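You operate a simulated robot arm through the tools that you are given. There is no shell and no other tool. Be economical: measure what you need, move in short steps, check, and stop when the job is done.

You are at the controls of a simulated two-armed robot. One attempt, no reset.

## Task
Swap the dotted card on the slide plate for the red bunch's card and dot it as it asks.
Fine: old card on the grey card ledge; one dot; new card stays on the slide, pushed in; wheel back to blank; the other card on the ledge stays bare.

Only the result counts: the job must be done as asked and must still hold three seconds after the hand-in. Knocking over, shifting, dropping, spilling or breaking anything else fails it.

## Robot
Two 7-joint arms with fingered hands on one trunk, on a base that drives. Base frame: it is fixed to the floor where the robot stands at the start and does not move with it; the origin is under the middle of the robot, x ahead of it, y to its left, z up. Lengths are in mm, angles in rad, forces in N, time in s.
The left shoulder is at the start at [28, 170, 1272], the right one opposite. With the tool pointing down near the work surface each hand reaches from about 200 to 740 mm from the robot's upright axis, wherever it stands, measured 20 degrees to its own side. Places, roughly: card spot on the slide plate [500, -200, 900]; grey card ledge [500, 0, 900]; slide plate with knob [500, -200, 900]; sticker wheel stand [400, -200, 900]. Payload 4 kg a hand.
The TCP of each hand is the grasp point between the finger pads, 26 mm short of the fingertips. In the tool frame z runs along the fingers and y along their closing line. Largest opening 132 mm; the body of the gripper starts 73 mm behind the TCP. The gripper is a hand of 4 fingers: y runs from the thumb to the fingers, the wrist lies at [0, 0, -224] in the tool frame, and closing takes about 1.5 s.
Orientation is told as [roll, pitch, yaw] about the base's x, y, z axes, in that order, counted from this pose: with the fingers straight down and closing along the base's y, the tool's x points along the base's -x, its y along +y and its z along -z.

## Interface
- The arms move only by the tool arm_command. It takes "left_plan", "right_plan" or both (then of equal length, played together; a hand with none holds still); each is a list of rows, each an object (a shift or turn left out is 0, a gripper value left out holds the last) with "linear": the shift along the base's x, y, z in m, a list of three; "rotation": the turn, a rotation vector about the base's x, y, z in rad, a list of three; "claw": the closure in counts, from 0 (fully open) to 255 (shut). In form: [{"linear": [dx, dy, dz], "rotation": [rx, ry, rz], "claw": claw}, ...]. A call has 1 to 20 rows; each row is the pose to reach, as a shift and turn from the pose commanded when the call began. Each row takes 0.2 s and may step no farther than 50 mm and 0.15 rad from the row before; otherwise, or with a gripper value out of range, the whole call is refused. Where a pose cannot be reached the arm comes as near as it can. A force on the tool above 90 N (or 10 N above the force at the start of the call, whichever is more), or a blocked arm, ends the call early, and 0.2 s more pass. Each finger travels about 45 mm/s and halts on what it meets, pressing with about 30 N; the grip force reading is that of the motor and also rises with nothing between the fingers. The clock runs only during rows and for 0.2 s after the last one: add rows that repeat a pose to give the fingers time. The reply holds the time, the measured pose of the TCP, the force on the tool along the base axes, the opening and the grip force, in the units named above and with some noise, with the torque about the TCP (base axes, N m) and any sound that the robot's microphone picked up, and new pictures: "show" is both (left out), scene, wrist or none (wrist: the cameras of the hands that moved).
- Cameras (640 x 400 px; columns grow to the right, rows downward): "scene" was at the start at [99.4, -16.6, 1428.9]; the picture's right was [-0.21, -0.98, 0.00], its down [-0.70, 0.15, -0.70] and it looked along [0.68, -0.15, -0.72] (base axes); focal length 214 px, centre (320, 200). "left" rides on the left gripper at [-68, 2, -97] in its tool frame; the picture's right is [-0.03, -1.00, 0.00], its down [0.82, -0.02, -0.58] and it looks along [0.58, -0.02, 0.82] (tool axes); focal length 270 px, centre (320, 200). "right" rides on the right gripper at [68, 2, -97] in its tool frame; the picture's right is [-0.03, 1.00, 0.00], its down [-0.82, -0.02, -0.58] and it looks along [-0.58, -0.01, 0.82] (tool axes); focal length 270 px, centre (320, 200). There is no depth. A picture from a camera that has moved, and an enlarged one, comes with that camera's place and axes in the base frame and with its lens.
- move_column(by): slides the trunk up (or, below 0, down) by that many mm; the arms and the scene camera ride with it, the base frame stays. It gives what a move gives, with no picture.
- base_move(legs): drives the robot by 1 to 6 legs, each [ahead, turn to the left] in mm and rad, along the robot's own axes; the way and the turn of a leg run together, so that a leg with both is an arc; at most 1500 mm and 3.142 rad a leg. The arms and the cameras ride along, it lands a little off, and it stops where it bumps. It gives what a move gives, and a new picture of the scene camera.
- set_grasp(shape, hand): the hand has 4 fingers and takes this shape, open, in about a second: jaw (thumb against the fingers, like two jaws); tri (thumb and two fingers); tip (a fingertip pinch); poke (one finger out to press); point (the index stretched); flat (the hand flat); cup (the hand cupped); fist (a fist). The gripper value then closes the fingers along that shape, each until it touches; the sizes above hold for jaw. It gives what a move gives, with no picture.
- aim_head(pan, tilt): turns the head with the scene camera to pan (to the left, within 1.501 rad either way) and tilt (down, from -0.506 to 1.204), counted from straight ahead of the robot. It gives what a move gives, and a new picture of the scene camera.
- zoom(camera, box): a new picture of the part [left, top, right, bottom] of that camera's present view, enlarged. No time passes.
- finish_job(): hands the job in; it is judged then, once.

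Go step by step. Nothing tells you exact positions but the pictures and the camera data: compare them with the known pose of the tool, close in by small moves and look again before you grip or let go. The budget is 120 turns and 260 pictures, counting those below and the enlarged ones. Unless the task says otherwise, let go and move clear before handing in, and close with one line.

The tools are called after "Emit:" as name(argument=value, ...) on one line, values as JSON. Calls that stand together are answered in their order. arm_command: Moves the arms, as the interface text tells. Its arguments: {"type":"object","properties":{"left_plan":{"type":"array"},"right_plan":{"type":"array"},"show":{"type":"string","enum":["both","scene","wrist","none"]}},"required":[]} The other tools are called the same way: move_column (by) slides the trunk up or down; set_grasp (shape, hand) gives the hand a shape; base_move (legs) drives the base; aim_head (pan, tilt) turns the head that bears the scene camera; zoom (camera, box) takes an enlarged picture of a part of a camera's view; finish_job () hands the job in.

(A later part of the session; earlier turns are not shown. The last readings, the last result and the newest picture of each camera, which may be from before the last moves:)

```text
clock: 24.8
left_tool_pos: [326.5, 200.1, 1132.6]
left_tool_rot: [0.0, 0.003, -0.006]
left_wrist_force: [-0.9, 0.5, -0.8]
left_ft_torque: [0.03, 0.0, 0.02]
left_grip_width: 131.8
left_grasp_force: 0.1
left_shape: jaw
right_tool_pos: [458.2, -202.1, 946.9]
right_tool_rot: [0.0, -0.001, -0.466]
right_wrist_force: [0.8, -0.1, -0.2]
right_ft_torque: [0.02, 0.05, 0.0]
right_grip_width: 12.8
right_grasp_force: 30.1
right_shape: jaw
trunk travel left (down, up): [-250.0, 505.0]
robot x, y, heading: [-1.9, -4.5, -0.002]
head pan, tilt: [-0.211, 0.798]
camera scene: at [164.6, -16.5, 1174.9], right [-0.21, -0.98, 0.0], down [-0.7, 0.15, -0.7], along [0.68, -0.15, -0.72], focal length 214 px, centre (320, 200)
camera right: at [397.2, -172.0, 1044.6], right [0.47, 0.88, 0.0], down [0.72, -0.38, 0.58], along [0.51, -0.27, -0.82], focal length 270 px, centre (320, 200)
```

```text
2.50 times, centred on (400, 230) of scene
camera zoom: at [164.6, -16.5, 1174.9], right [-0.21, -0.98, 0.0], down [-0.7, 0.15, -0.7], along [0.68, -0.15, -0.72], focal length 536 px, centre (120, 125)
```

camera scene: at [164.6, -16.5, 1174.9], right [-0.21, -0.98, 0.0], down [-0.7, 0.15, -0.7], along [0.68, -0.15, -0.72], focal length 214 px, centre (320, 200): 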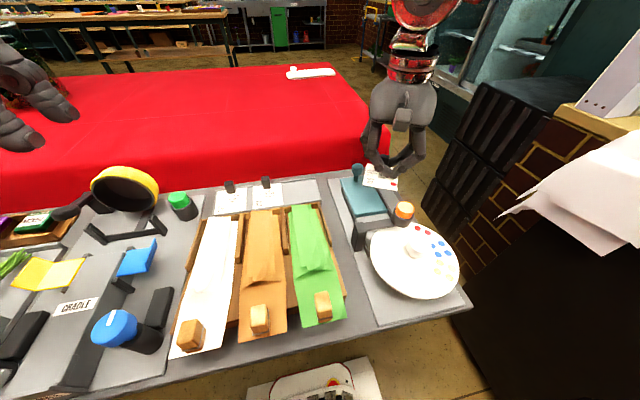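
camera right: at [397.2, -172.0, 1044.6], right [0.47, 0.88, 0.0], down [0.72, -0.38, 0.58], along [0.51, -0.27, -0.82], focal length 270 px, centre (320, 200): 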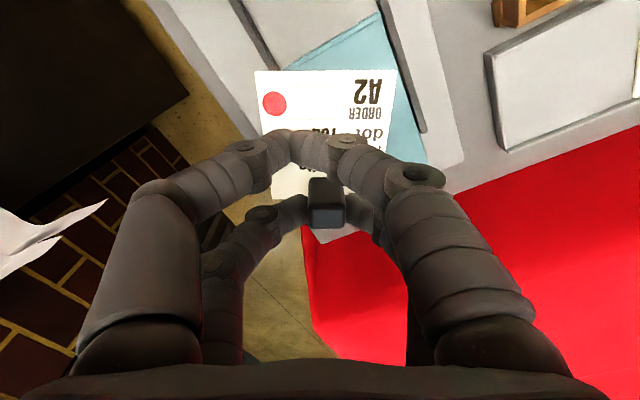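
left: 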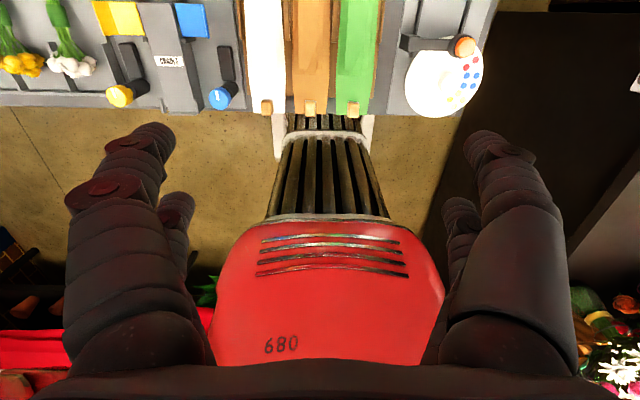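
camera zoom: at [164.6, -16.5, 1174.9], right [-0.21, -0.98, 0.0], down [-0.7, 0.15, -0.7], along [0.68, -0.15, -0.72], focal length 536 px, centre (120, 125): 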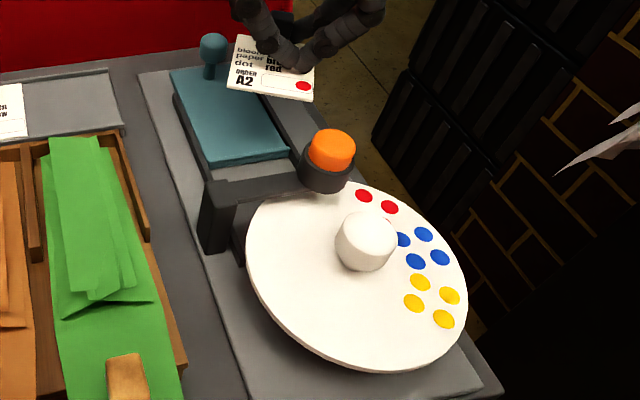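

The ledge is about x 464–543, y -85…, z about 855, with the free slot centred near (505,-46). I'll carry the card over it, un-rotating as I go.

Emit:
arm_command(right_plan=[{"linear": [0.01, 0.03, 0], "rotation": [0, 0, 0.09]}, {"linear": [0.02, 0.06, 0], "rotation": [0, 0, 0.18]}, {"linear": [0.03, 0.09, 0], "rotation": [0, 0, 0.27]}, {"linear": [0.04, 0.12, 0], "rotation": [0, 0, 0.36]}, {"linear": [0.05, 0.15, 0], "rotation": [0, 0, 0.43]}, {"linear": [0.056, 0.156, 0], "rotation": [0, 0, 0.459]}, {"linear": [0.056, 0.156, 0], "rotation": [0, 0, 0.459]}])

Emit:
zoom(camera="scene", box=[220, 140, 370, 230])

```text
clock: 26.4
left_tool_pos: [326.5, 200.6, 1132.4]
left_tool_rot: [-0.001, 0.002, -0.008]
left_wrist_force: [0.3, -0.2, -0.4]
left_ft_torque: [0.0, -0.02, 0.02]
left_grip_width: 131.8
left_grasp_force: 0.1
left_shape: jaw
right_tool_pos: [469.2, -100.3, 929.0]
right_tool_rot: [0.002, -0.001, -0.017]
right_wrist_force: [-0.3, -0.2, 0.6]
right_ft_torque: [0.03, -0.03, 0.01]
right_grip_width: 12.9
right_grasp_force: 30.1
right_shape: jaw
right hand out of reach, approached as far as the arm can: row 4, 5, 6, 7
trunk travel left (down, up): [-250.0, 505.0]
robot x, y, heading: [1.2, -0.4, 0.001]
head pan, tilt: [-0.211, 0.798]
camera scene: at [164.8, -16.4, 1175.0], right [-0.21, -0.98, 0.0], down [-0.7, 0.15, -0.7], along [0.68, -0.15, -0.72], focal length 214 px, centre (320, 200)
camera right: at [399.8, -98.0, 1026.4], right [0.04, 1.0, 0.0], down [0.82, -0.04, 0.58], along [0.58, -0.02, -0.82], focal length 270 px, centre (320, 200)
```

scene: 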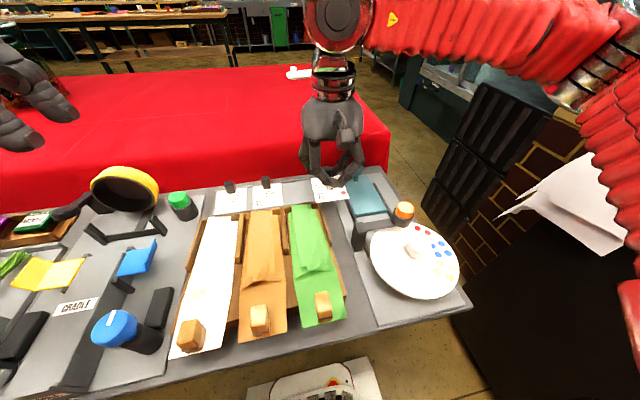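
right: 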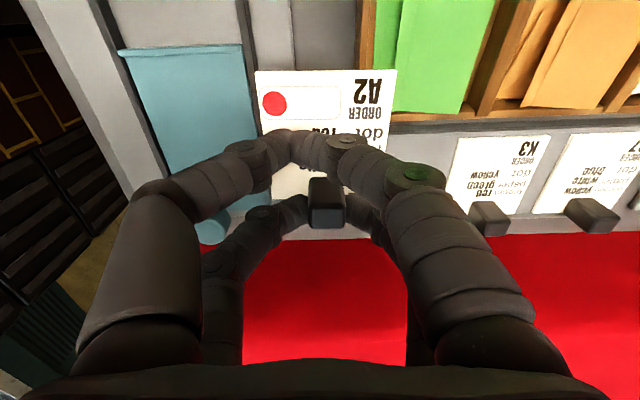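

```text
4.27 times, centred on (295, 185) of scene
camera zoom: at [164.8, -16.4, 1175.0], right [-0.21, -0.98, 0.0], down [-0.7, 0.15, -0.7], along [0.68, -0.15, -0.72], focal length 915 px, centre (427, 264)
```

zoom: 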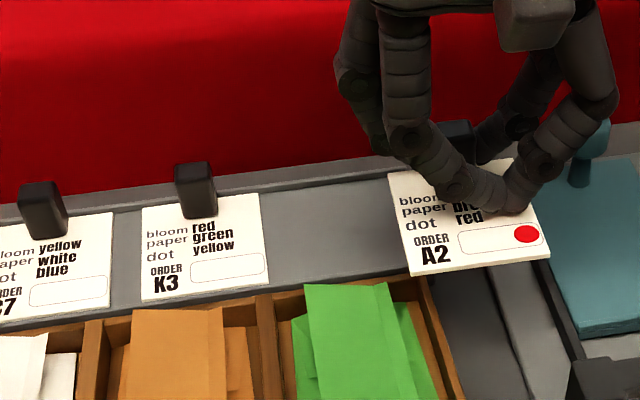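

The right arm can't reach further left from this stance. I'll lift a bit and turn the base left 0.25 rad so the ledge comes into the right arm's range.

Emit:
arm_command(right_plan=[{"linear": [0, -0.01, 0.02]}, {"linear": [0, -0.01, 0.035]}, {"linear": [0, -0.01, 0.035]}], show="none")

Emit:
base_move(legs=[[0, 0.25]])

```text
clock: 27.2
left_tool_pos: [326.5, 201.3, 1131.5]
left_tool_rot: [-0.003, 0.001, -0.009]
left_wrist_force: [0.3, 0.2, 0.9]
left_ft_torque: [0.01, 0.02, 0.0]
left_grip_width: 132.0
left_grasp_force: 0.1
left_shape: jaw
right_tool_pos: [469.0, -109.2, 963.7]
right_tool_rot: [0.001, 0.001, -0.007]
right_wrist_force: [0.4, -0.7, 0.2]
right_ft_torque: [0.0, 0.01, -0.02]
right_grip_width: 13.1
right_grasp_force: 29.8
right_shape: jaw
trunk travel left (down, up): [-250.0, 505.0]
robot x, y, heading: [0.7, 0.1, 0.0]
head pan, tilt: [-0.211, 0.798]
```

```text
clock: 28.2
left_tool_pos: [293.2, 243.8, 1133.6]
left_tool_rot: [-0.001, 0.003, 0.142]
left_wrist_force: [-0.5, -0.3, -0.1]
left_ft_torque: [0.02, 0.01, -0.02]
left_grip_width: 131.9
left_grasp_force: 0.0
left_shape: jaw
right_tool_pos: [481.7, -45.1, 964.2]
right_tool_rot: [0.004, 0.0, 0.131]
right_wrist_force: [-0.4, 0.6, 0.4]
right_ft_torque: [0.01, 0.0, 0.0]
right_grip_width: 12.9
right_grasp_force: 30.2
right_shape: jaw
trunk travel left (down, up): [-250.0, 505.0]
robot x, y, heading: [1.6, -10.6, 0.147]
head pan, tilt: [-0.211, 0.798]
stopped in leg 1: the robot was blocked; the commanded pose is now the measured one
camera scene: at [166.5, -1.6, 1175.0], right [-0.06, -1.0, 0.0], down [-0.72, 0.05, -0.7], along [0.7, -0.04, -0.72], focal length 214 px, centre (320, 200)
```

scene: 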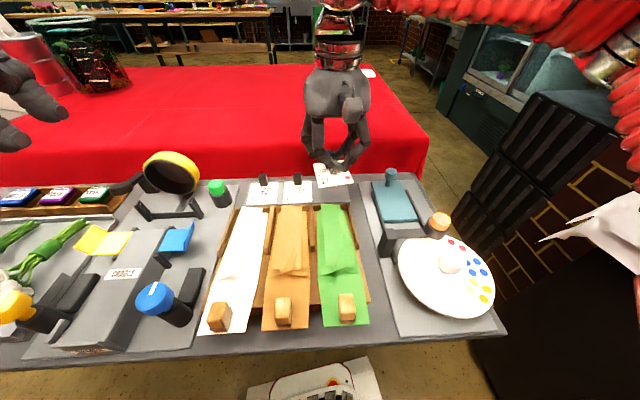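

The base stopped at 0.147 rad after touching something, but the hand is now over the slot. I'll align yaw and position above the ledge.

Emit:
arm_command(right_plan=[{"linear": [0.01, 0, 0], "rotation": [0, 0, -0.05]}, {"linear": [0.02, 0, 0], "rotation": [0, 0, -0.1]}, {"linear": [0.032, 0, 0], "rotation": [0, 0, -0.138]}, {"linear": [0.032, 0, -0.02], "rotation": [0, 0, -0.138]}, {"linear": [0.032, 0, -0.02], "rotation": [0, 0, -0.138]}])

Emit:
zoom(camera="scene", box=[240, 130, 400, 230])

```text
clock: 29.4
left_tool_pos: [292.2, 242.6, 1132.8]
left_tool_rot: [-0.002, 0.0, 0.142]
left_wrist_force: [0.8, 0.7, -0.2]
left_ft_torque: [0.0, 0.0, 0.0]
left_grip_width: 132.0
left_grasp_force: 0.1
left_shape: jaw
right_tool_pos: [516.8, -50.8, 944.9]
right_tool_rot: [0.004, 0.0, -0.005]
right_wrist_force: [-0.4, -0.5, -1.3]
right_ft_torque: [0.01, 0.0, -0.04]
right_grip_width: 12.9
right_grasp_force: 30.3
right_shape: jaw
right hand out of reach, approached as far as the arm can: row 2, 3, 4, 5
trunk travel left (down, up): [-250.0, 505.0]
robot x, y, heading: [-0.6, -13.0, 0.142]
head pan, tilt: [-0.211, 0.798]
camera scene: at [165.9, -1.2, 1175.1], right [-0.06, -1.0, 0.0], down [-0.72, 0.05, -0.7], along [0.7, -0.04, -0.72], focal length 214 px, centre (320, 200)
camera right: at [448.3, -48.8, 1042.1], right [0.03, 1.0, 0.0], down [0.82, -0.03, 0.58], along [0.58, -0.02, -0.82], focal length 270 px, centre (320, 200)
```

scene: 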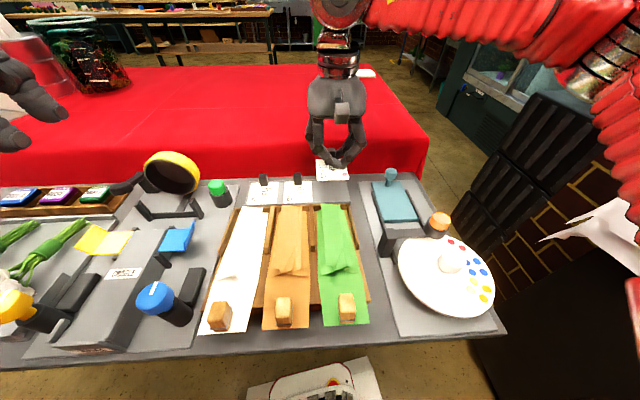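
right: 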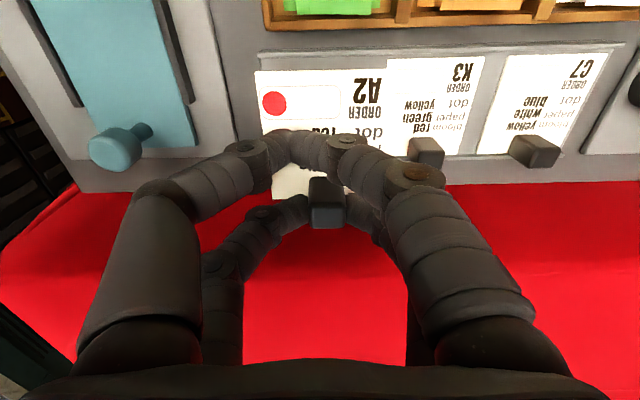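

```text
4.00 times, centred on (320, 180) of scene
camera zoom: at [165.9, -1.2, 1175.1], right [-0.06, -1.0, 0.0], down [-0.72, 0.05, -0.7], along [0.7, -0.04, -0.72], focal length 858 px, centre (320, 280)
```

zoom: 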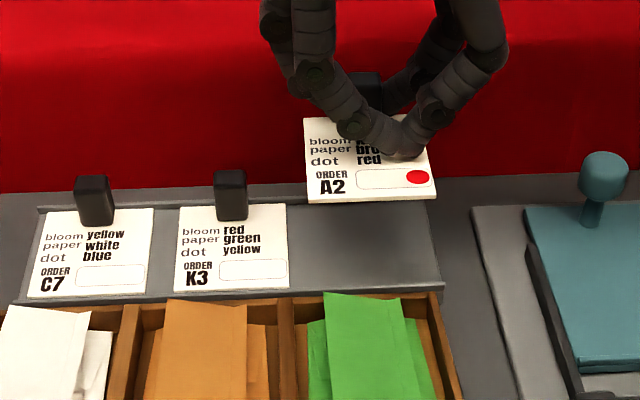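

The held card is aligned with the free slot (about x 469–534, y -78 to -18). I'll descend in steps.

Emit:
arm_command(right_plan=[{"linear": [0.001, 0.002, -0.02]}, {"linear": [0.001, 0.002, -0.04]}, {"linear": [0.001, 0.002, -0.05]}, {"linear": [0.001, 0.002, -0.05]}], show="wrist")

Emit:
zoom(camera="scene", box=[240, 130, 400, 230])

```text
clock: 30.4
left_tool_pos: [291.9, 243.7, 1132.3]
left_tool_rot: [-0.003, 0.001, 0.141]
left_wrist_force: [-0.3, -0.5, 0.7]
left_ft_torque: [-0.05, 0.02, -0.01]
left_grip_width: 131.9
left_grasp_force: 0.1
left_shape: jaw
right_tool_pos: [517.1, -48.6, 895.2]
right_tool_rot: [0.003, -0.001, -0.005]
right_wrist_force: [0.1, -0.6, 0.3]
right_ft_torque: [0.0, 0.0, -0.01]
right_grip_width: 12.8
right_grasp_force: 30.0
right_shape: jaw
trunk travel left (down, up): [-250.0, 505.0]
robot x, y, heading: [-0.9, -10.9, 0.147]
head pan, tilt: [-0.211, 0.798]
camera right: at [449.1, -47.1, 992.0], right [0.03, 1.0, 0.0], down [0.82, -0.03, 0.58], along [0.58, -0.02, -0.82], focal length 270 px, centre (320, 200)
```

right: 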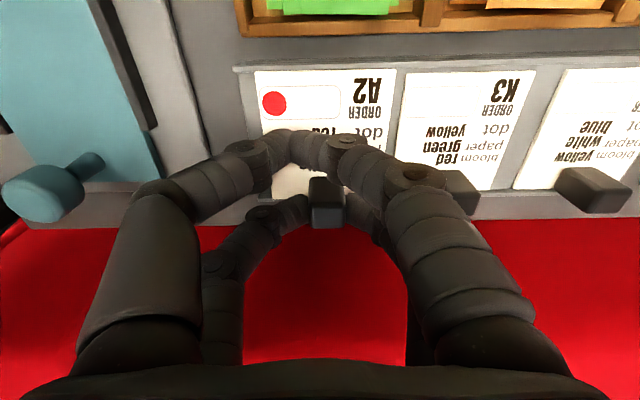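

```text
4.00 times, centred on (320, 180) of scene
camera zoom: at [166.0, -1.1, 1175.0], right [-0.06, -1.0, 0.0], down [-0.72, 0.05, -0.7], along [0.7, -0.04, -0.72], focal length 858 px, centre (320, 280)
```

zoom: 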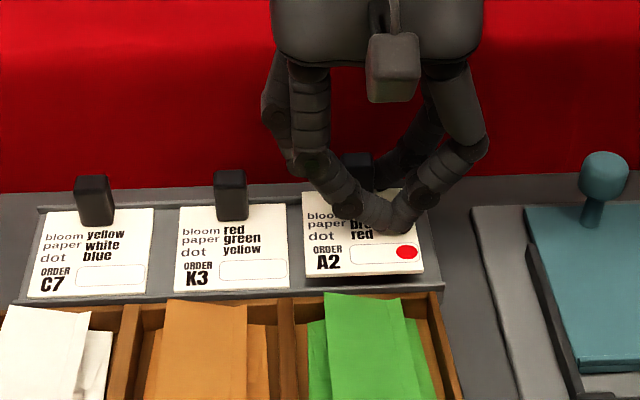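

About 10 mm remains. I'll lower gently and watch the force.

Emit:
arm_command(right_plan=[{"linear": [0, 0, -0.004]}, {"linear": [0, 0, -0.007]}, {"linear": [0, 0, -0.009]}, {"linear": [0, 0, -0.009]}], show="none")

Emit:
zoom(camera="scene", box=[240, 130, 400, 230])

```text
clock: 31.4
left_tool_pos: [293.3, 243.6, 1132.2]
left_tool_rot: [-0.002, -0.001, 0.14]
left_wrist_force: [0.4, 0.2, -1.0]
left_ft_torque: [-0.01, -0.03, -0.01]
left_grip_width: 131.8
left_grasp_force: 0.0
left_shape: jaw
right_tool_pos: [517.2, -47.9, 886.3]
right_tool_rot: [0.002, 0.001, -0.005]
right_wrist_force: [-0.7, 0.9, -0.5]
right_ft_torque: [0.05, -0.01, 0.04]
right_grip_width: 12.9
right_grasp_force: 30.1
right_shape: jaw
trunk travel left (down, up): [-250.0, 505.0]
robot x, y, heading: [-0.5, -9.1, 0.146]
head pan, tilt: [-0.211, 0.798]
```

```text
4.00 times, centred on (320, 180) of scene
camera zoom: at [166.1, -1.1, 1175.0], right [-0.06, -1.0, 0.0], down [-0.72, 0.05, -0.7], along [0.7, -0.04, -0.72], focal length 858 px, centre (320, 280)
```

zoom: 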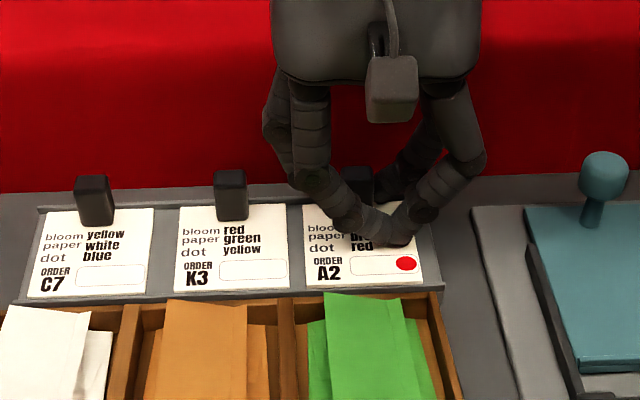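

Emit:
arm_command(right_plan=[{"linear": [0, 0, -0.002]}, {"linear": [0, 0, -0.003]}, {"linear": [0, 0, -0.003]}], show="none")

Emit:
zoom(camera="scene", box=[280, 160, 360, 210])

```text
clock: 32.2
left_tool_pos: [294.5, 242.8, 1133.5]
left_tool_rot: [-0.003, -0.001, 0.141]
left_wrist_force: [0.9, 0.3, 0.9]
left_ft_torque: [-0.01, 0.0, 0.01]
left_grip_width: 131.7
left_grasp_force: 0.0
left_shape: jaw
right_tool_pos: [518.0, -47.9, 883.6]
right_tool_rot: [0.003, 0.001, -0.006]
right_wrist_force: [1.0, -0.5, 7.5]
right_ft_torque: [-0.13, 0.26, 0.01]
right_grip_width: 12.5
right_grasp_force: 30.3
right_shape: jaw
trunk travel left (down, up): [-250.0, 505.0]
robot x, y, heading: [0.5, -8.4, 0.147]
head pan, tilt: [-0.211, 0.798]
```

```text
8.00 times, centred on (320, 185) of scene
camera zoom: at [165.8, -1.1, 1175.2], right [-0.06, -1.0, 0.0], down [-0.72, 0.05, -0.7], along [0.7, -0.04, -0.72], focal length 1716 px, centre (320, 320)
```

zoom: 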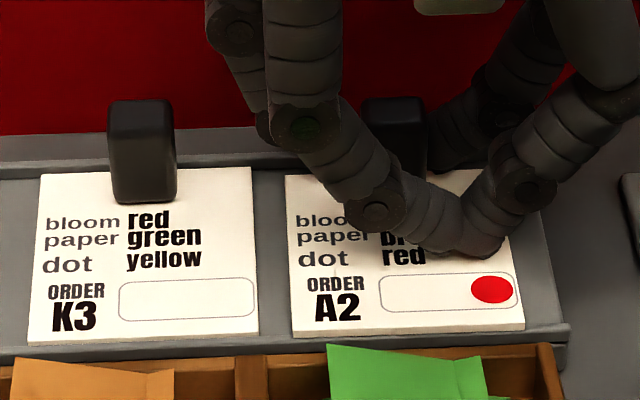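

It's in contact (7.5 N up) and sits on the ledge. I'll release and rise.

Emit:
arm_command(right_plan=[{"linear": [0, 0, 0.001], "claw": 220}, {"linear": [0, 0, 0.001], "claw": 180}, {"linear": [0, 0, 0.001], "claw": 180}, {"linear": [0, 0, 0.001], "claw": 180}, {"linear": [0, 0, 0.03], "claw": 180}, {"linear": [0, 0, 0.06], "claw": 180}, {"linear": [0, 0, 0.06], "claw": 180}], show="wrist")

Emit:
zoom(camera="scene", box=[240, 130, 400, 230])

```text
clock: 33.9
left_tool_pos: [293.6, 244.4, 1132.6]
left_tool_rot: [-0.002, 0.0, 0.141]
left_wrist_force: [-0.5, -0.5, 0.5]
left_ft_torque: [-0.01, 0.01, -0.01]
left_grip_width: 132.0
left_grasp_force: 0.0
left_shape: jaw
right_tool_pos: [518.3, -48.2, 943.5]
right_tool_rot: [0.005, 0.0, -0.01]
right_wrist_force: [-0.6, 0.8, 1.0]
right_ft_torque: [-0.01, 0.01, -0.01]
right_grip_width: 38.4
right_grasp_force: 0.0
right_shape: jaw
trunk travel left (down, up): [-250.0, 505.0]
robot x, y, heading: [3.9, -7.1, 0.144]
head pan, tilt: [-0.211, 0.798]
camera right: at [449.7, -48.6, 1040.2], right [0.04, 1.0, 0.0], down [0.82, -0.03, 0.58], along [0.58, -0.02, -0.82], focal length 270 px, centre (320, 200)
```

right: 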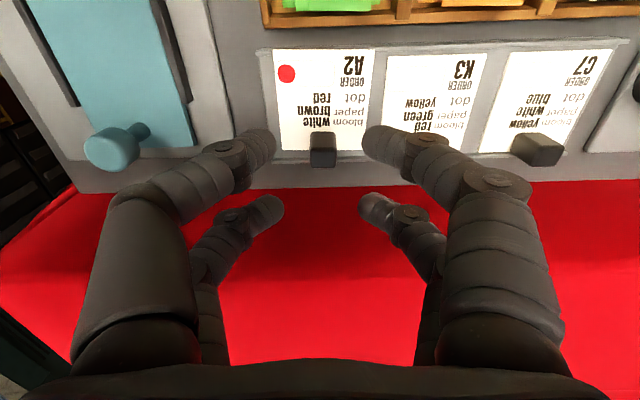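

```text
4.00 times, centred on (320, 180) of scene
camera zoom: at [165.6, -1.0, 1175.1], right [-0.06, -1.0, 0.0], down [-0.72, 0.05, -0.7], along [0.7, -0.04, -0.72], focal length 858 px, centre (320, 280)
```

zoom: 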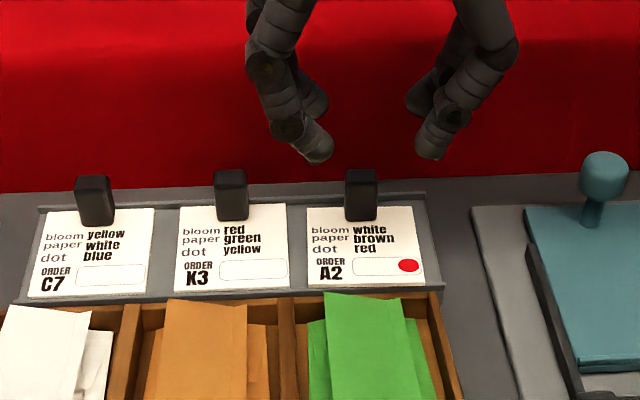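

A2 sits on the ledge, straight. For K3, further left, I'll raise the hand, back off 100 mm and turn left so K3 is in the right arm's comfortable zone.

Emit:
arm_command(right_plan=[{"linear": [0, -0.01, 0.03]}, {"linear": [0, -0.02, 0.05]}, {"linear": [0, -0.02, 0.05]}], show="none")

Emit:
base_move(legs=[[-100, 0], [0, 0.2]])

```text
clock: 34.6
left_tool_pos: [292.7, 243.3, 1132.5]
left_tool_rot: [-0.002, 0.0, 0.141]
left_wrist_force: [0.2, 0.4, 0.4]
left_ft_torque: [0.0, -0.03, 0.05]
left_grip_width: 131.9
left_grasp_force: 0.1
left_shape: jaw
right_tool_pos: [518.6, -67.7, 993.8]
right_tool_rot: [0.003, 0.0, -0.005]
right_wrist_force: [0.8, -0.4, 0.0]
right_ft_torque: [0.0, 0.0, -0.01]
right_grip_width: 38.6
right_grasp_force: 0.0
right_shape: jaw
trunk travel left (down, up): [-250.0, 505.0]
robot x, y, heading: [2.4, -9.2, 0.145]
head pan, tilt: [-0.211, 0.798]
```

```text
clock: 36.6
left_tool_pos: [144.4, 274.6, 1133.7]
left_tool_rot: [0.0, 0.0, 0.32]
left_wrist_force: [0.4, 0.0, -0.7]
left_ft_torque: [0.0, -0.01, -0.03]
left_grip_width: 132.0
left_grasp_force: 0.1
left_shape: jaw
right_tool_pos: [422.0, 7.6, 995.8]
right_tool_rot: [0.0, -0.004, 0.171]
right_wrist_force: [-1.3, 0.3, 0.1]
right_ft_torque: [0.0, 0.01, 0.02]
right_grip_width: 38.8
right_grasp_force: 0.0
right_shape: jaw
trunk travel left (down, up): [-250.0, 505.0]
robot x, y, heading: [-94.0, -37.9, 0.323]
head pan, tilt: [-0.211, 0.798]
stopped in leg 2: the robot was blocked; the commanded pose is now the measured one
camera scene: at [65.3, 3.3, 1175.0], right [0.12, -0.99, 0.0], down [-0.71, -0.08, -0.7], along [0.69, 0.08, -0.72], focal length 214 px, centre (320, 200)
```

scene: 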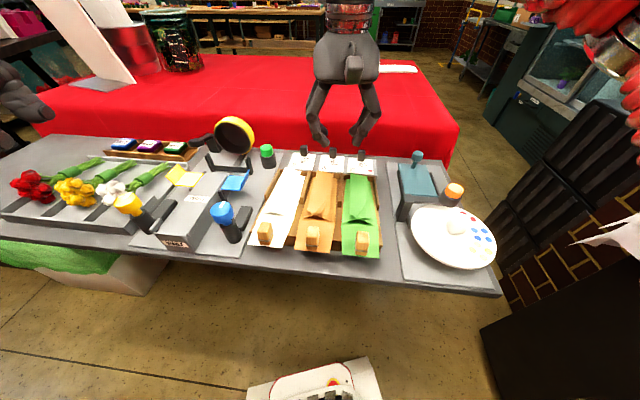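

Blocked again but turned enough. I'll move above the K3 block and look.

Emit:
arm_command(right_plan=[{"linear": [0.03, 0.004, 0], "rotation": [0, 0, -0.06]}, {"linear": [0.06, 0.008, 0], "rotation": [0, 0, -0.12]}, {"linear": [0.09, 0.012, -0.02], "rotation": [0, 0, -0.178]}, {"linear": [0.098, 0.012, -0.05], "rotation": [0, 0, -0.178]}, {"linear": [0.098, 0.012, -0.05], "rotation": [0, 0, -0.178]}], show="wrist")

Emit:
zoom(camera="scene", box=[260, 100, 420, 200])

Emit:
zoom(camera="right", box=[220, 50, 460, 250])

```text
clock: 37.8
left_tool_pos: [144.0, 275.8, 1134.2]
left_tool_rot: [0.0, 0.003, 0.322]
left_wrist_force: [-0.3, -0.7, 0.6]
left_ft_torque: [-0.01, 0.03, 0.0]
left_grip_width: 131.8
left_grasp_force: 0.0
left_shape: jaw
right_tool_pos: [516.5, -15.4, 973.9]
right_tool_rot: [0.001, -0.002, -0.008]
right_wrist_force: [-0.5, -0.1, -0.3]
right_ft_torque: [-0.03, 0.03, 0.01]
right_grip_width: 38.7
right_grasp_force: 0.1
right_shape: jaw
right hand out of reach, approached as far as the arm can: row 1, 2, 3, 4, 5
trunk travel left (down, up): [-250.0, 505.0]
robot x, y, heading: [-100.1, -33.1, 0.329]
head pan, tilt: [-0.211, 0.798]
camera right: at [448.0, -14.4, 1070.5], right [0.03, 1.0, 0.0], down [0.82, -0.03, 0.58], along [0.58, -0.02, -0.82], focal length 270 px, centre (320, 200)
```

right: 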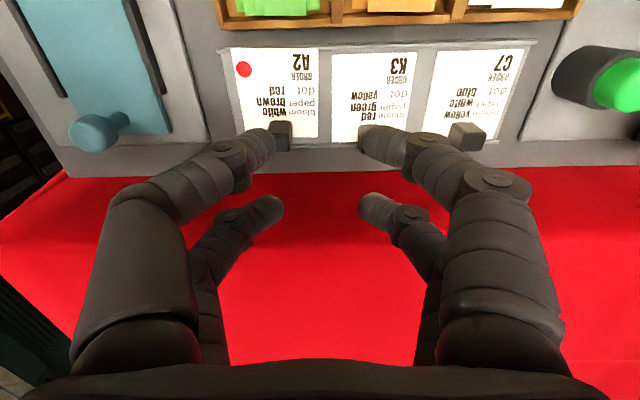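

```text
4.00 times, centred on (340, 150) of scene
camera zoom: at [65.5, 3.7, 1175.0], right [0.12, -0.99, 0.0], down [-0.71, -0.08, -0.7], along [0.69, 0.08, -0.72], focal length 858 px, centre (240, 400)
```

zoom: 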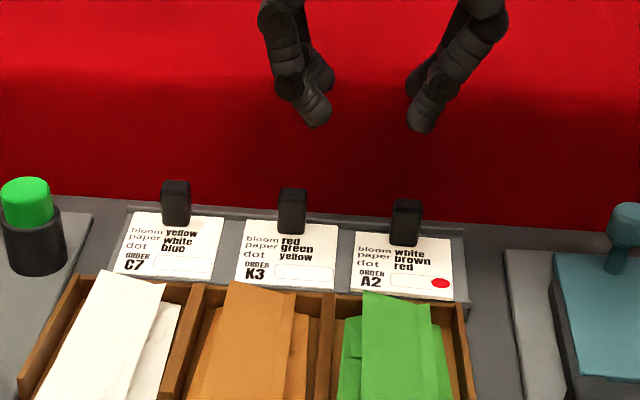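

```text
2.00 times, centred on (340, 150) of right
camera zoom: at [448.0, -14.4, 1070.5], right [0.03, 1.0, 0.0], down [0.82, -0.03, 0.58], along [0.58, -0.02, -0.82], focal length 541 px, centre (280, 300)
```

zoom: 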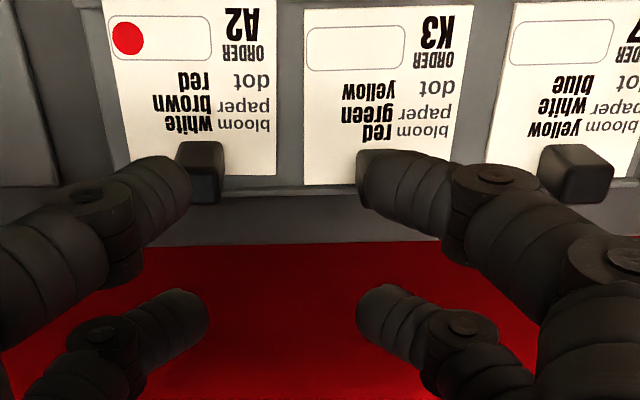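

The limit depends on the hand's yaw relative to the body, so I should move the robot left with heading near 0 instead. I'll raise the hand, then back off and see.

Emit:
arm_command(right_plan=[{"linear": [0, 0, 0.04]}, {"linear": [0, 0, 0.08]}, {"linear": [0, 0, 0.1]}], show="none")

Emit:
base_move(legs=[[-250, 0], [0, 0.3]])

```text
clock: 38.6
left_tool_pos: [144.5, 274.4, 1132.8]
left_tool_rot: [0.0, 0.001, 0.322]
left_wrist_force: [1.1, -0.6, -0.7]
left_ft_torque: [-0.01, 0.0, 0.01]
left_grip_width: 131.9
left_grasp_force: 0.2
left_shape: jaw
right_tool_pos: [506.5, -38.6, 1060.8]
right_tool_rot: [-0.001, 0.001, -0.006]
right_wrist_force: [-0.6, -0.6, 0.0]
right_ft_torque: [-0.01, 0.0, -0.02]
right_grip_width: 38.5
right_grasp_force: 0.0
right_shape: jaw
right hand out of reach, approached as far as the arm can: row 1, 2, 3
trunk travel left (down, up): [-250.0, 505.0]
robot x, y, heading: [-96.4, -31.7, 0.328]
head pan, tilt: [-0.211, 0.798]
```

```text
clock: 41.0
left_tool_pos: [-124.1, 210.3, 1135.2]
left_tool_rot: [-0.002, -0.003, 0.411]
left_wrist_force: [0.1, -0.2, 0.9]
left_ft_torque: [0.05, 0.04, 0.02]
left_grip_width: 131.6
left_grasp_force: 0.1
left_shape: jaw
right_tool_pos: [262.8, -76.3, 1059.1]
right_tool_rot: [0.006, -0.006, 0.076]
right_wrist_force: [1.2, 0.0, -0.3]
right_ft_torque: [0.03, -0.01, 0.01]
right_grip_width: 38.9
right_grasp_force: 0.0
right_shape: jaw
trunk travel left (down, up): [-250.0, 505.0]
robot x, y, heading: [-337.5, -118.3, 0.408]
head pan, tilt: [-0.211, 0.798]
stopped in leg 2: the robot was blocked; the commanded pose is now the measured one
camera scene: at [-177.2, -69.6, 1175.1], right [0.2, -0.98, 0.0], down [-0.7, -0.14, -0.7], along [0.68, 0.14, -0.72], focal length 214 px, centre (320, 200)
```

scene: 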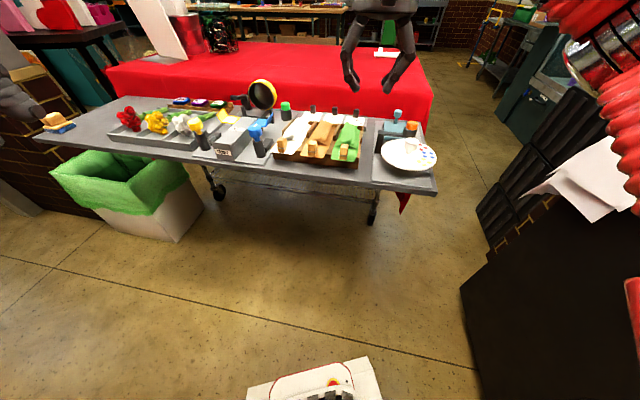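

My rear seems to touch the cabinet on the right when turning. I'll tuck the right hand in, then drive an S-curve forward-left to end near (-70,140) with heading 0.

Emit:
arm_command(right_plan=[{"linear": [-0.04, -0.02, 0.02]}, {"linear": [-0.08, -0.04, 0.04]}, {"linear": [-0.12, -0.06, 0.06]}, {"linear": [-0.15, -0.08, 0.08]}, {"linear": [-0.18, -0.1, 0.1]}], show="none")

Emit:
base_move(legs=[[150, 0.45], [200, 0], [0, -0.85]])

```text
clock: 42.1
left_tool_pos: [-125.8, 209.3, 1137.5]
left_tool_rot: [-0.001, -0.002, 0.41]
left_wrist_force: [-1.1, -0.3, 0.2]
left_ft_torque: [0.01, -0.03, 0.01]
left_grip_width: 132.2
left_grasp_force: 0.1
left_shape: jaw
right_tool_pos: [81.5, -175.7, 1160.2]
right_tool_rot: [0.007, -0.007, 0.077]
right_wrist_force: [-0.4, -0.4, 0.6]
right_ft_torque: [0.06, -0.03, 0.01]
right_grip_width: 38.9
right_grasp_force: 0.0
right_shape: jaw
trunk travel left (down, up): [-250.0, 505.0]
robot x, y, heading: [-334.7, -122.7, 0.414]
head pan, tilt: [-0.211, 0.798]
```

```text
clock: 47.3
left_tool_pos: [238.4, 342.7, 1135.1]
left_tool_rot: [0.002, 0.002, 0.009]
left_wrist_force: [-0.2, -0.1, -0.2]
left_ft_torque: [-0.02, 0.01, 0.0]
left_grip_width: 131.9
left_grasp_force: 0.0
left_shape: jaw
right_tool_pos: [279.0, -93.0, 1159.3]
right_tool_rot: [0.006, -0.005, -0.321]
right_wrist_force: [0.0, -0.1, 0.2]
right_ft_torque: [0.03, 0.0, 0.02]
right_grip_width: 38.9
right_grasp_force: 0.1
right_shape: jaw
trunk travel left (down, up): [-250.0, 505.0]
robot x, y, heading: [-81.8, 157.1, 0.017]
head pan, tilt: [-0.211, 0.798]
camera scene: at [81.0, 144.3, 1174.9], right [-0.19, -0.98, 0.0], down [-0.7, 0.14, -0.7], along [0.68, -0.13, -0.72], focal length 214 px, centre (320, 200)
```

scene: 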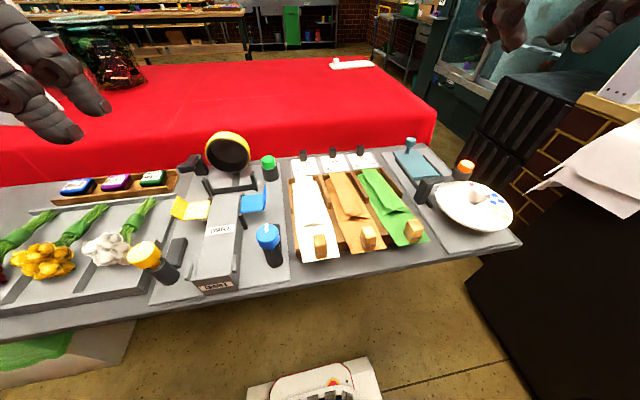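

The robot is at (-82,157) facing straight; K3 and the slide are both in the right arm's range. Moving above K3.

Emit:
arm_command(right_plan=[{"linear": [0.03, 0.014, 0], "rotation": [0, 0, 0.05]}, {"linear": [0.06, 0.03, 0], "rotation": [0, 0, 0.1]}, {"linear": [0.09, 0.045, -0.02], "rotation": [0, 0, 0.15]}, {"linear": [0.12, 0.06, -0.05], "rotation": [0, 0, 0.2]}, {"linear": [0.15, 0.075, -0.08], "rotation": [0, 0, 0.25]}, {"linear": [0.18, 0.09, -0.11], "rotation": [0, 0, 0.314]}, {"linear": [0.21, 0.105, -0.14], "rotation": [0, 0, 0.314]}, {"linear": [0.235, 0.113, -0.17], "rotation": [0, 0, 0.314]}, {"linear": [0.237, 0.113, -0.2], "rotation": [0, 0, 0.314]}, {"linear": [0.237, 0.113, -0.2], "rotation": [0, 0, 0.314]}], show="wrist")

Emit:
zoom(camera="right", box=[220, 50, 460, 250])

```text
clock: 49.5
left_tool_pos: [237.7, 342.5, 1136.4]
left_tool_rot: [-0.003, 0.0, 0.01]
left_wrist_force: [-0.2, 0.6, 0.2]
left_ft_torque: [-0.01, -0.04, -0.01]
left_grip_width: 132.0
left_grasp_force: 0.0
left_shape: jaw
right_tool_pos: [495.7, -1.9, 980.7]
right_tool_rot: [0.004, -0.007, -0.009]
right_wrist_force: [0.4, 0.8, 0.2]
right_ft_torque: [-0.01, -0.01, -0.01]
right_grip_width: 38.9
right_grasp_force: 0.1
right_shape: jaw
right hand out of reach, approached as far as the arm can: row 7, 8, 9, 10
trunk travel left (down, up): [-250.0, 505.0]
robot x, y, heading: [-84.2, 159.7, 0.016]
head pan, tilt: [-0.211, 0.798]
camera right: at [427.4, -1.9, 1078.0], right [0.03, 1.0, 0.01], down [0.81, -0.03, 0.58], along [0.58, -0.02, -0.81], focal length 270 px, centre (320, 200)
```

right: 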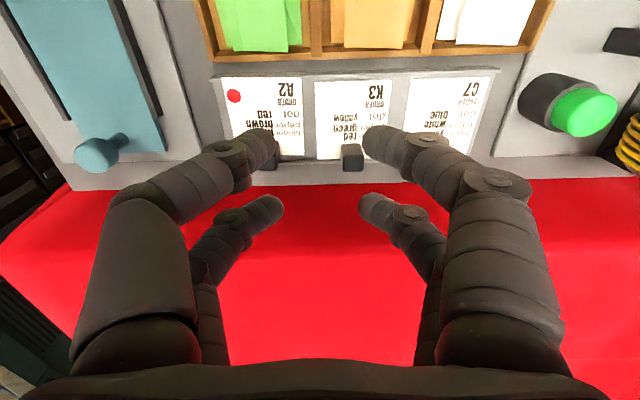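

```text
2.00 times, centred on (340, 150) of right
camera zoom: at [427.4, -1.9, 1078.0], right [0.03, 1.0, 0.01], down [0.81, -0.03, 0.58], along [0.58, -0.02, -0.81], focal length 541 px, centre (280, 300)
```

zoom: 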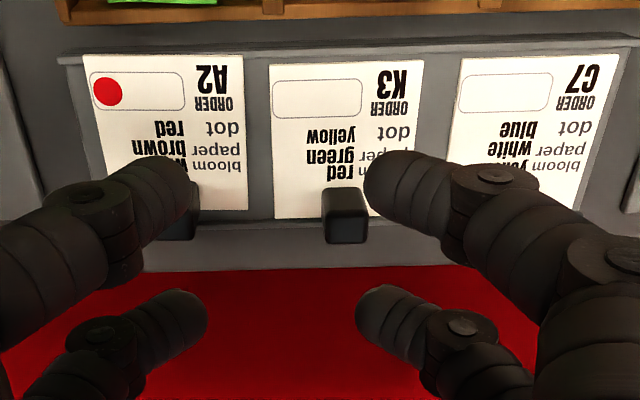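

The arm is near full stretch; I'll drive ahead 80 mm.

Emit:
base_move(legs=[[80, 0]])

```text
clock: 50.5
left_tool_pos: [320.1, 343.6, 1135.4]
left_tool_rot: [0.0, 0.002, 0.01]
left_wrist_force: [0.9, -0.6, 0.4]
left_ft_torque: [0.0, 0.02, 0.02]
left_grip_width: 131.9
left_grasp_force: 0.0
left_shape: jaw
right_tool_pos: [579.7, -0.3, 980.5]
right_tool_rot: [0.006, -0.003, -0.008]
right_wrist_force: [0.9, -0.8, 0.2]
right_ft_torque: [0.0, -0.01, 0.01]
right_grip_width: 39.0
right_grasp_force: 0.1
right_shape: jaw
trunk travel left (down, up): [-250.0, 505.0]
robot x, y, heading: [-5.8, 158.6, 0.023]
head pan, tilt: [-0.211, 0.798]
camera scene: at [162.6, 146.1, 1174.7], right [-0.19, -0.98, 0.0], down [-0.71, 0.14, -0.7], along [0.68, -0.13, -0.72], focal length 214 px, centre (320, 200)
```

scene: 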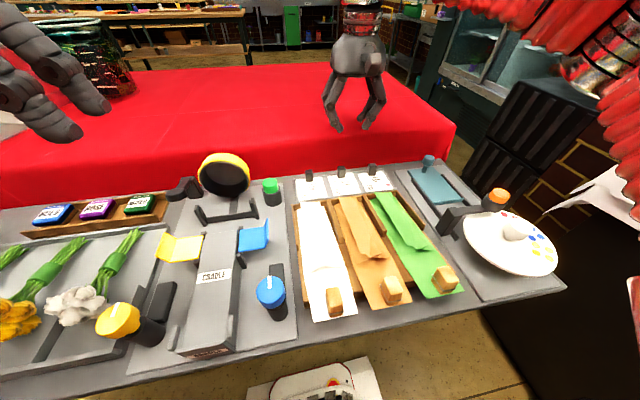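

The K3 block is at about (535,21). Moving the TCP to (518,21) above it to verify.

Emit:
arm_command(right_plan=[{"linear": [-0.03, 0.01, 0]}, {"linear": [-0.062, 0.021, -0.01]}, {"linear": [-0.062, 0.021, -0.035]}, {"linear": [-0.062, 0.021, -0.055]}, {"linear": [-0.062, 0.021, -0.055]}], show="none")

Emit:
zoom(camera="right", box=[220, 50, 460, 250])

Emit:
zoom(camera="scene", box=[280, 120, 420, 220])

```text
clock: 51.7
left_tool_pos: [318.1, 345.9, 1135.5]
left_tool_rot: [-0.002, 0.0, 0.012]
left_wrist_force: [0.2, -0.2, 0.2]
left_ft_torque: [-0.01, 0.01, 0.0]
left_grip_width: 131.9
left_grasp_force: 0.0
left_shape: jaw
right_tool_pos: [515.7, 19.2, 926.2]
right_tool_rot: [0.006, -0.005, -0.006]
right_wrist_force: [0.3, 0.2, -0.4]
right_ft_torque: [0.01, 0.01, -0.02]
right_grip_width: 38.7
right_grasp_force: 0.0
right_shape: jaw
trunk travel left (down, up): [-250.0, 505.0]
robot x, y, heading: [-6.9, 160.2, 0.017]
head pan, tilt: [-0.211, 0.798]
```

```text
2.00 times, centred on (340, 150) of right
camera zoom: at [445.9, 20.2, 1023.0], right [0.03, 1.0, 0.01], down [0.81, -0.03, 0.58], along [0.58, -0.02, -0.81], focal length 541 px, centre (280, 300)
```

zoom: 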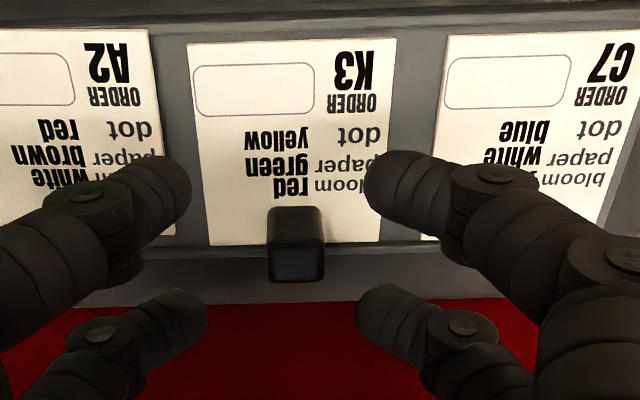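

```text
4.00 times, centred on (350, 170) of scene
camera zoom: at [160.8, 146.1, 1175.0], right [-0.19, -0.98, 0.0], down [-0.7, 0.14, -0.7], along [0.68, -0.13, -0.72], focal length 858 px, centre (200, 320)
```

zoom: 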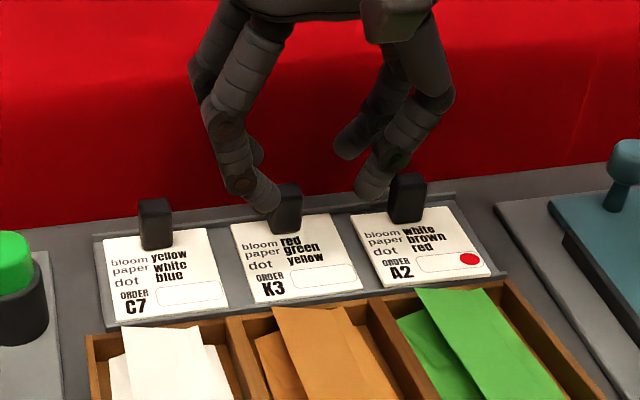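

Block centre is about (537,23); a small nudge then down to z 886 and close.

Emit:
arm_command(right_plan=[{"linear": [0.0025, 0.003, -0.015]}, {"linear": [0.0025, 0.003, -0.03]}, {"linear": [0.0025, 0.003, -0.04]}, {"linear": [0.0025, 0.003, -0.04]}], show="none")

Emit:
zoom(camera="right", box=[220, 50, 460, 250])

```text
clock: 52.7
left_tool_pos: [317.7, 343.6, 1136.0]
left_tool_rot: [-0.003, 0.0, 0.011]
left_wrist_force: [0.9, 0.0, 0.7]
left_ft_torque: [0.02, 0.0, 0.01]
left_grip_width: 132.0
left_grasp_force: 0.1
left_shape: jaw
right_tool_pos: [516.6, 22.6, 886.3]
right_tool_rot: [0.006, -0.005, -0.009]
right_wrist_force: [-0.3, -0.6, -1.2]
right_ft_torque: [0.02, 0.0, 0.0]
right_grip_width: 38.8
right_grasp_force: 0.0
right_shape: jaw
trunk travel left (down, up): [-250.0, 505.0]
robot x, y, heading: [-3.4, 154.7, 0.02]
head pan, tilt: [-0.211, 0.798]
```

```text
2.00 times, centred on (340, 150) of right
camera zoom: at [448.4, 23.4, 982.8], right [0.03, 1.0, 0.0], down [0.81, -0.03, 0.58], along [0.58, -0.02, -0.81], focal length 541 px, centre (280, 300)
```

zoom: 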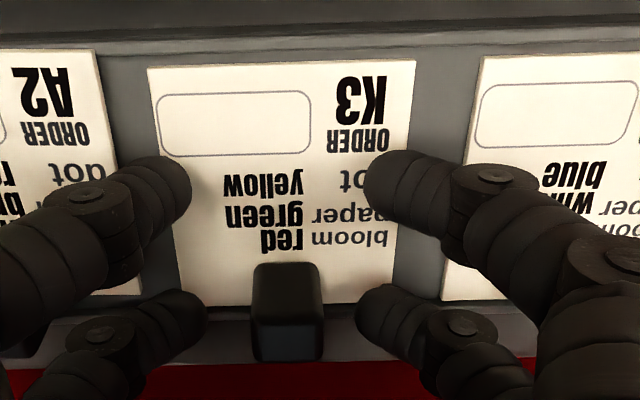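

Alignment matches the good A2 grip. Closing and lifting.

Emit:
arm_command(right_plan=[{"linear": [0, 0, 0], "claw": 210}, {"linear": [0, 0, 0], "claw": 240}, {"linear": [0, 0, 0], "claw": 255}, {"linear": [0, 0, 0], "claw": 255}, {"linear": [0, 0, 0], "claw": 255}, {"linear": [0, 0, 0.01], "claw": 255}, {"linear": [0, 0, 0.03], "claw": 255}, {"linear": [0, 0, 0.06], "claw": 255}, {"linear": [0, 0, 0.06], "claw": 255}])

Emit:
zoom(camera="right", box=[220, 50, 460, 250])

```text
clock: 54.7
left_tool_pos: [318.9, 345.4, 1135.7]
left_tool_rot: [-0.002, 0.001, 0.011]
left_wrist_force: [0.2, 0.2, 0.4]
left_ft_torque: [-0.03, 0.02, -0.02]
left_grip_width: 132.1
left_grasp_force: 0.0
left_shape: jaw
right_tool_pos: [518.5, 23.2, 947.6]
right_tool_rot: [0.006, -0.004, -0.008]
right_wrist_force: [-0.1, 1.2, 0.5]
right_ft_torque: [-0.01, 0.01, 0.05]
right_grip_width: 0.0
right_grasp_force: 30.5
right_shape: jaw
trunk travel left (down, up): [-250.0, 505.0]
robot x, y, heading: [-3.9, 156.7, 0.025]
head pan, tilt: [-0.211, 0.798]
camera scene: at [160.9, 146.1, 1174.9], right [-0.19, -0.98, 0.0], down [-0.7, 0.14, -0.7], along [0.68, -0.13, -0.72], focal length 214 px, centre (320, 200)
camera right: at [449.4, 23.7, 1043.7], right [0.03, 1.0, 0.01], down [0.81, -0.03, 0.58], along [0.58, -0.02, -0.81], focal length 270 px, centre (320, 200)
```

scene: 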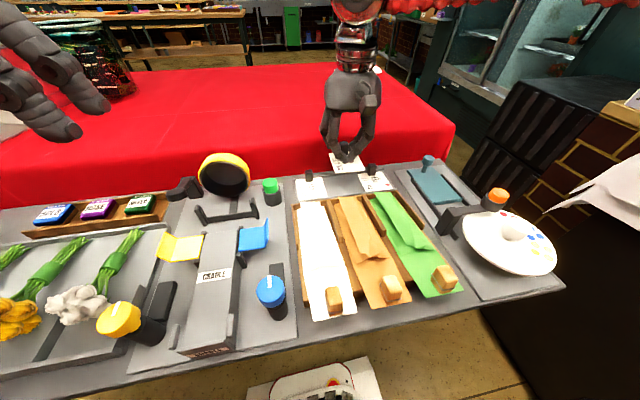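
right: 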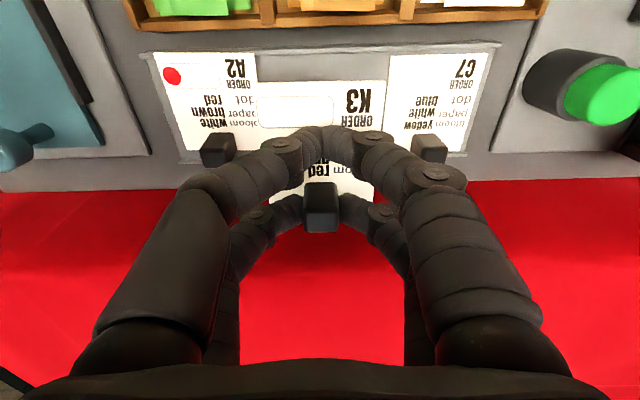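

```text
2.00 times, centred on (340, 150) of right
camera zoom: at [449.4, 23.7, 1043.7], right [0.03, 1.0, 0.01], down [0.81, -0.03, 0.58], along [0.58, -0.02, -0.81], focal length 541 px, centre (280, 300)
```

zoom: 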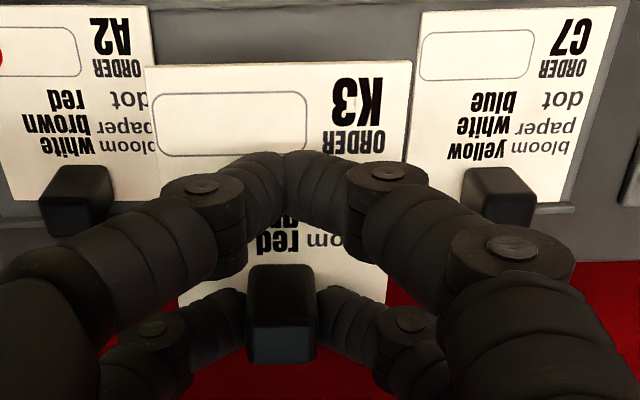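

K3 is held straight: its front edge is 42 mm behind the TCP. The plate's original card front edge was x≈418, centre y≈-176, so the TCP target is (460,-176). Carrying it there.

Emit:
arm_command(right_plan=[{"linear": [-0.01, -0.02, 0.012]}, {"linear": [-0.02, -0.06, 0.012]}, {"linear": [-0.035, -0.1, 0.012]}, {"linear": [-0.05, -0.14, 0.012]}, {"linear": [-0.058, -0.175, 0.012]}, {"linear": [-0.058, -0.199, 0.012]}, {"linear": [-0.058, -0.199, 0.0]}, {"linear": [-0.058, -0.199, -0.02]}, {"linear": [-0.058, -0.199, -0.02]}])

Emit:
zoom(camera="right", box=[220, 30, 460, 230])

Emit:
zoom(camera="scene", box=[380, 120, 540, 230])

```text
clock: 56.7
left_tool_pos: [318.8, 344.4, 1136.3]
left_tool_rot: [-0.002, -0.001, 0.011]
left_wrist_force: [0.0, -0.7, -0.4]
left_ft_torque: [0.02, -0.01, -0.03]
left_grip_width: 131.8
left_grasp_force: 0.2
left_shape: jaw
right_tool_pos: [459.7, -176.0, 926.9]
right_tool_rot: [0.006, -0.006, -0.008]
right_wrist_force: [0.3, -0.4, 0.6]
right_ft_torque: [0.01, -0.03, 0.02]
right_grip_width: 0.0
right_grasp_force: 29.9
right_shape: jaw
trunk travel left (down, up): [-250.0, 505.0]
robot x, y, heading: [-2.8, 160.6, 0.026]
head pan, tilt: [-0.211, 0.798]
camera scene: at [160.5, 146.0, 1175.1], right [-0.19, -0.98, 0.0], down [-0.7, 0.14, -0.7], along [0.68, -0.13, -0.72], focal length 214 px, centre (320, 200)
camera right: at [390.6, -175.1, 1023.4], right [0.03, 1.0, 0.0], down [0.81, -0.03, 0.58], along [0.58, -0.02, -0.81], focal length 270 px, centre (320, 200)
```

scene: 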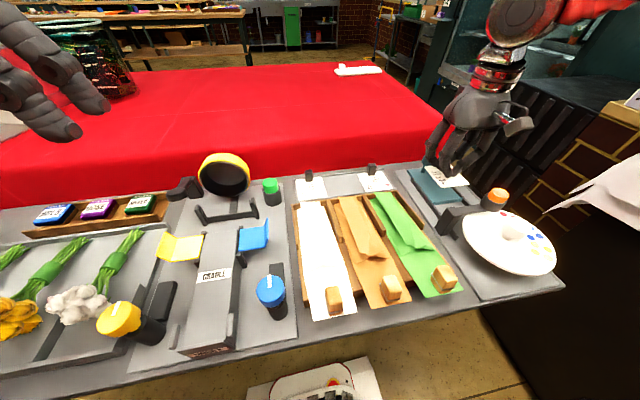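
right: 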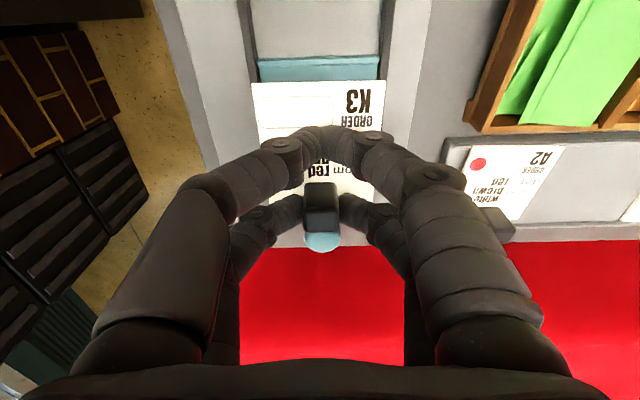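

```text
2.00 times, centred on (340, 130) of right
camera zoom: at [390.6, -175.1, 1023.4], right [0.03, 1.0, 0.0], down [0.81, -0.03, 0.58], along [0.58, -0.02, -0.81], focal length 541 px, centre (280, 340)
```

zoom: 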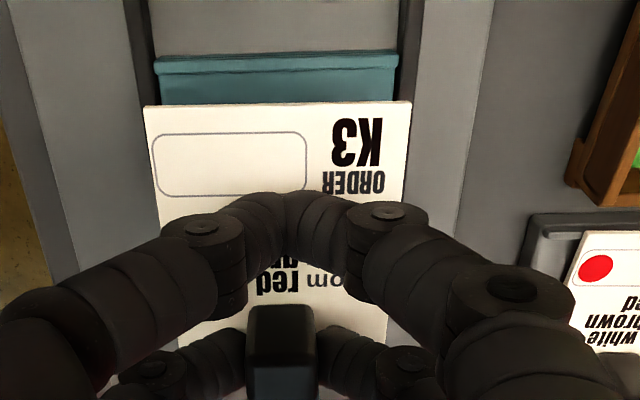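

```text
3.64 times, centred on (460, 175) of scene
camera zoom: at [160.5, 146.0, 1175.1], right [-0.19, -0.98, 0.0], down [-0.7, 0.14, -0.7], along [0.68, -0.13, -0.72], focal length 780 px, centre (-189, 291)
```

zoom: 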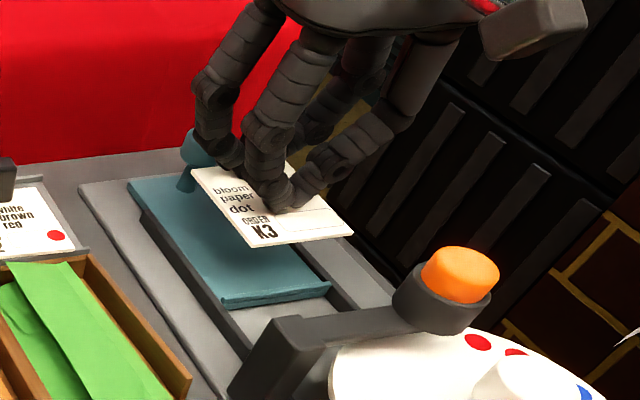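

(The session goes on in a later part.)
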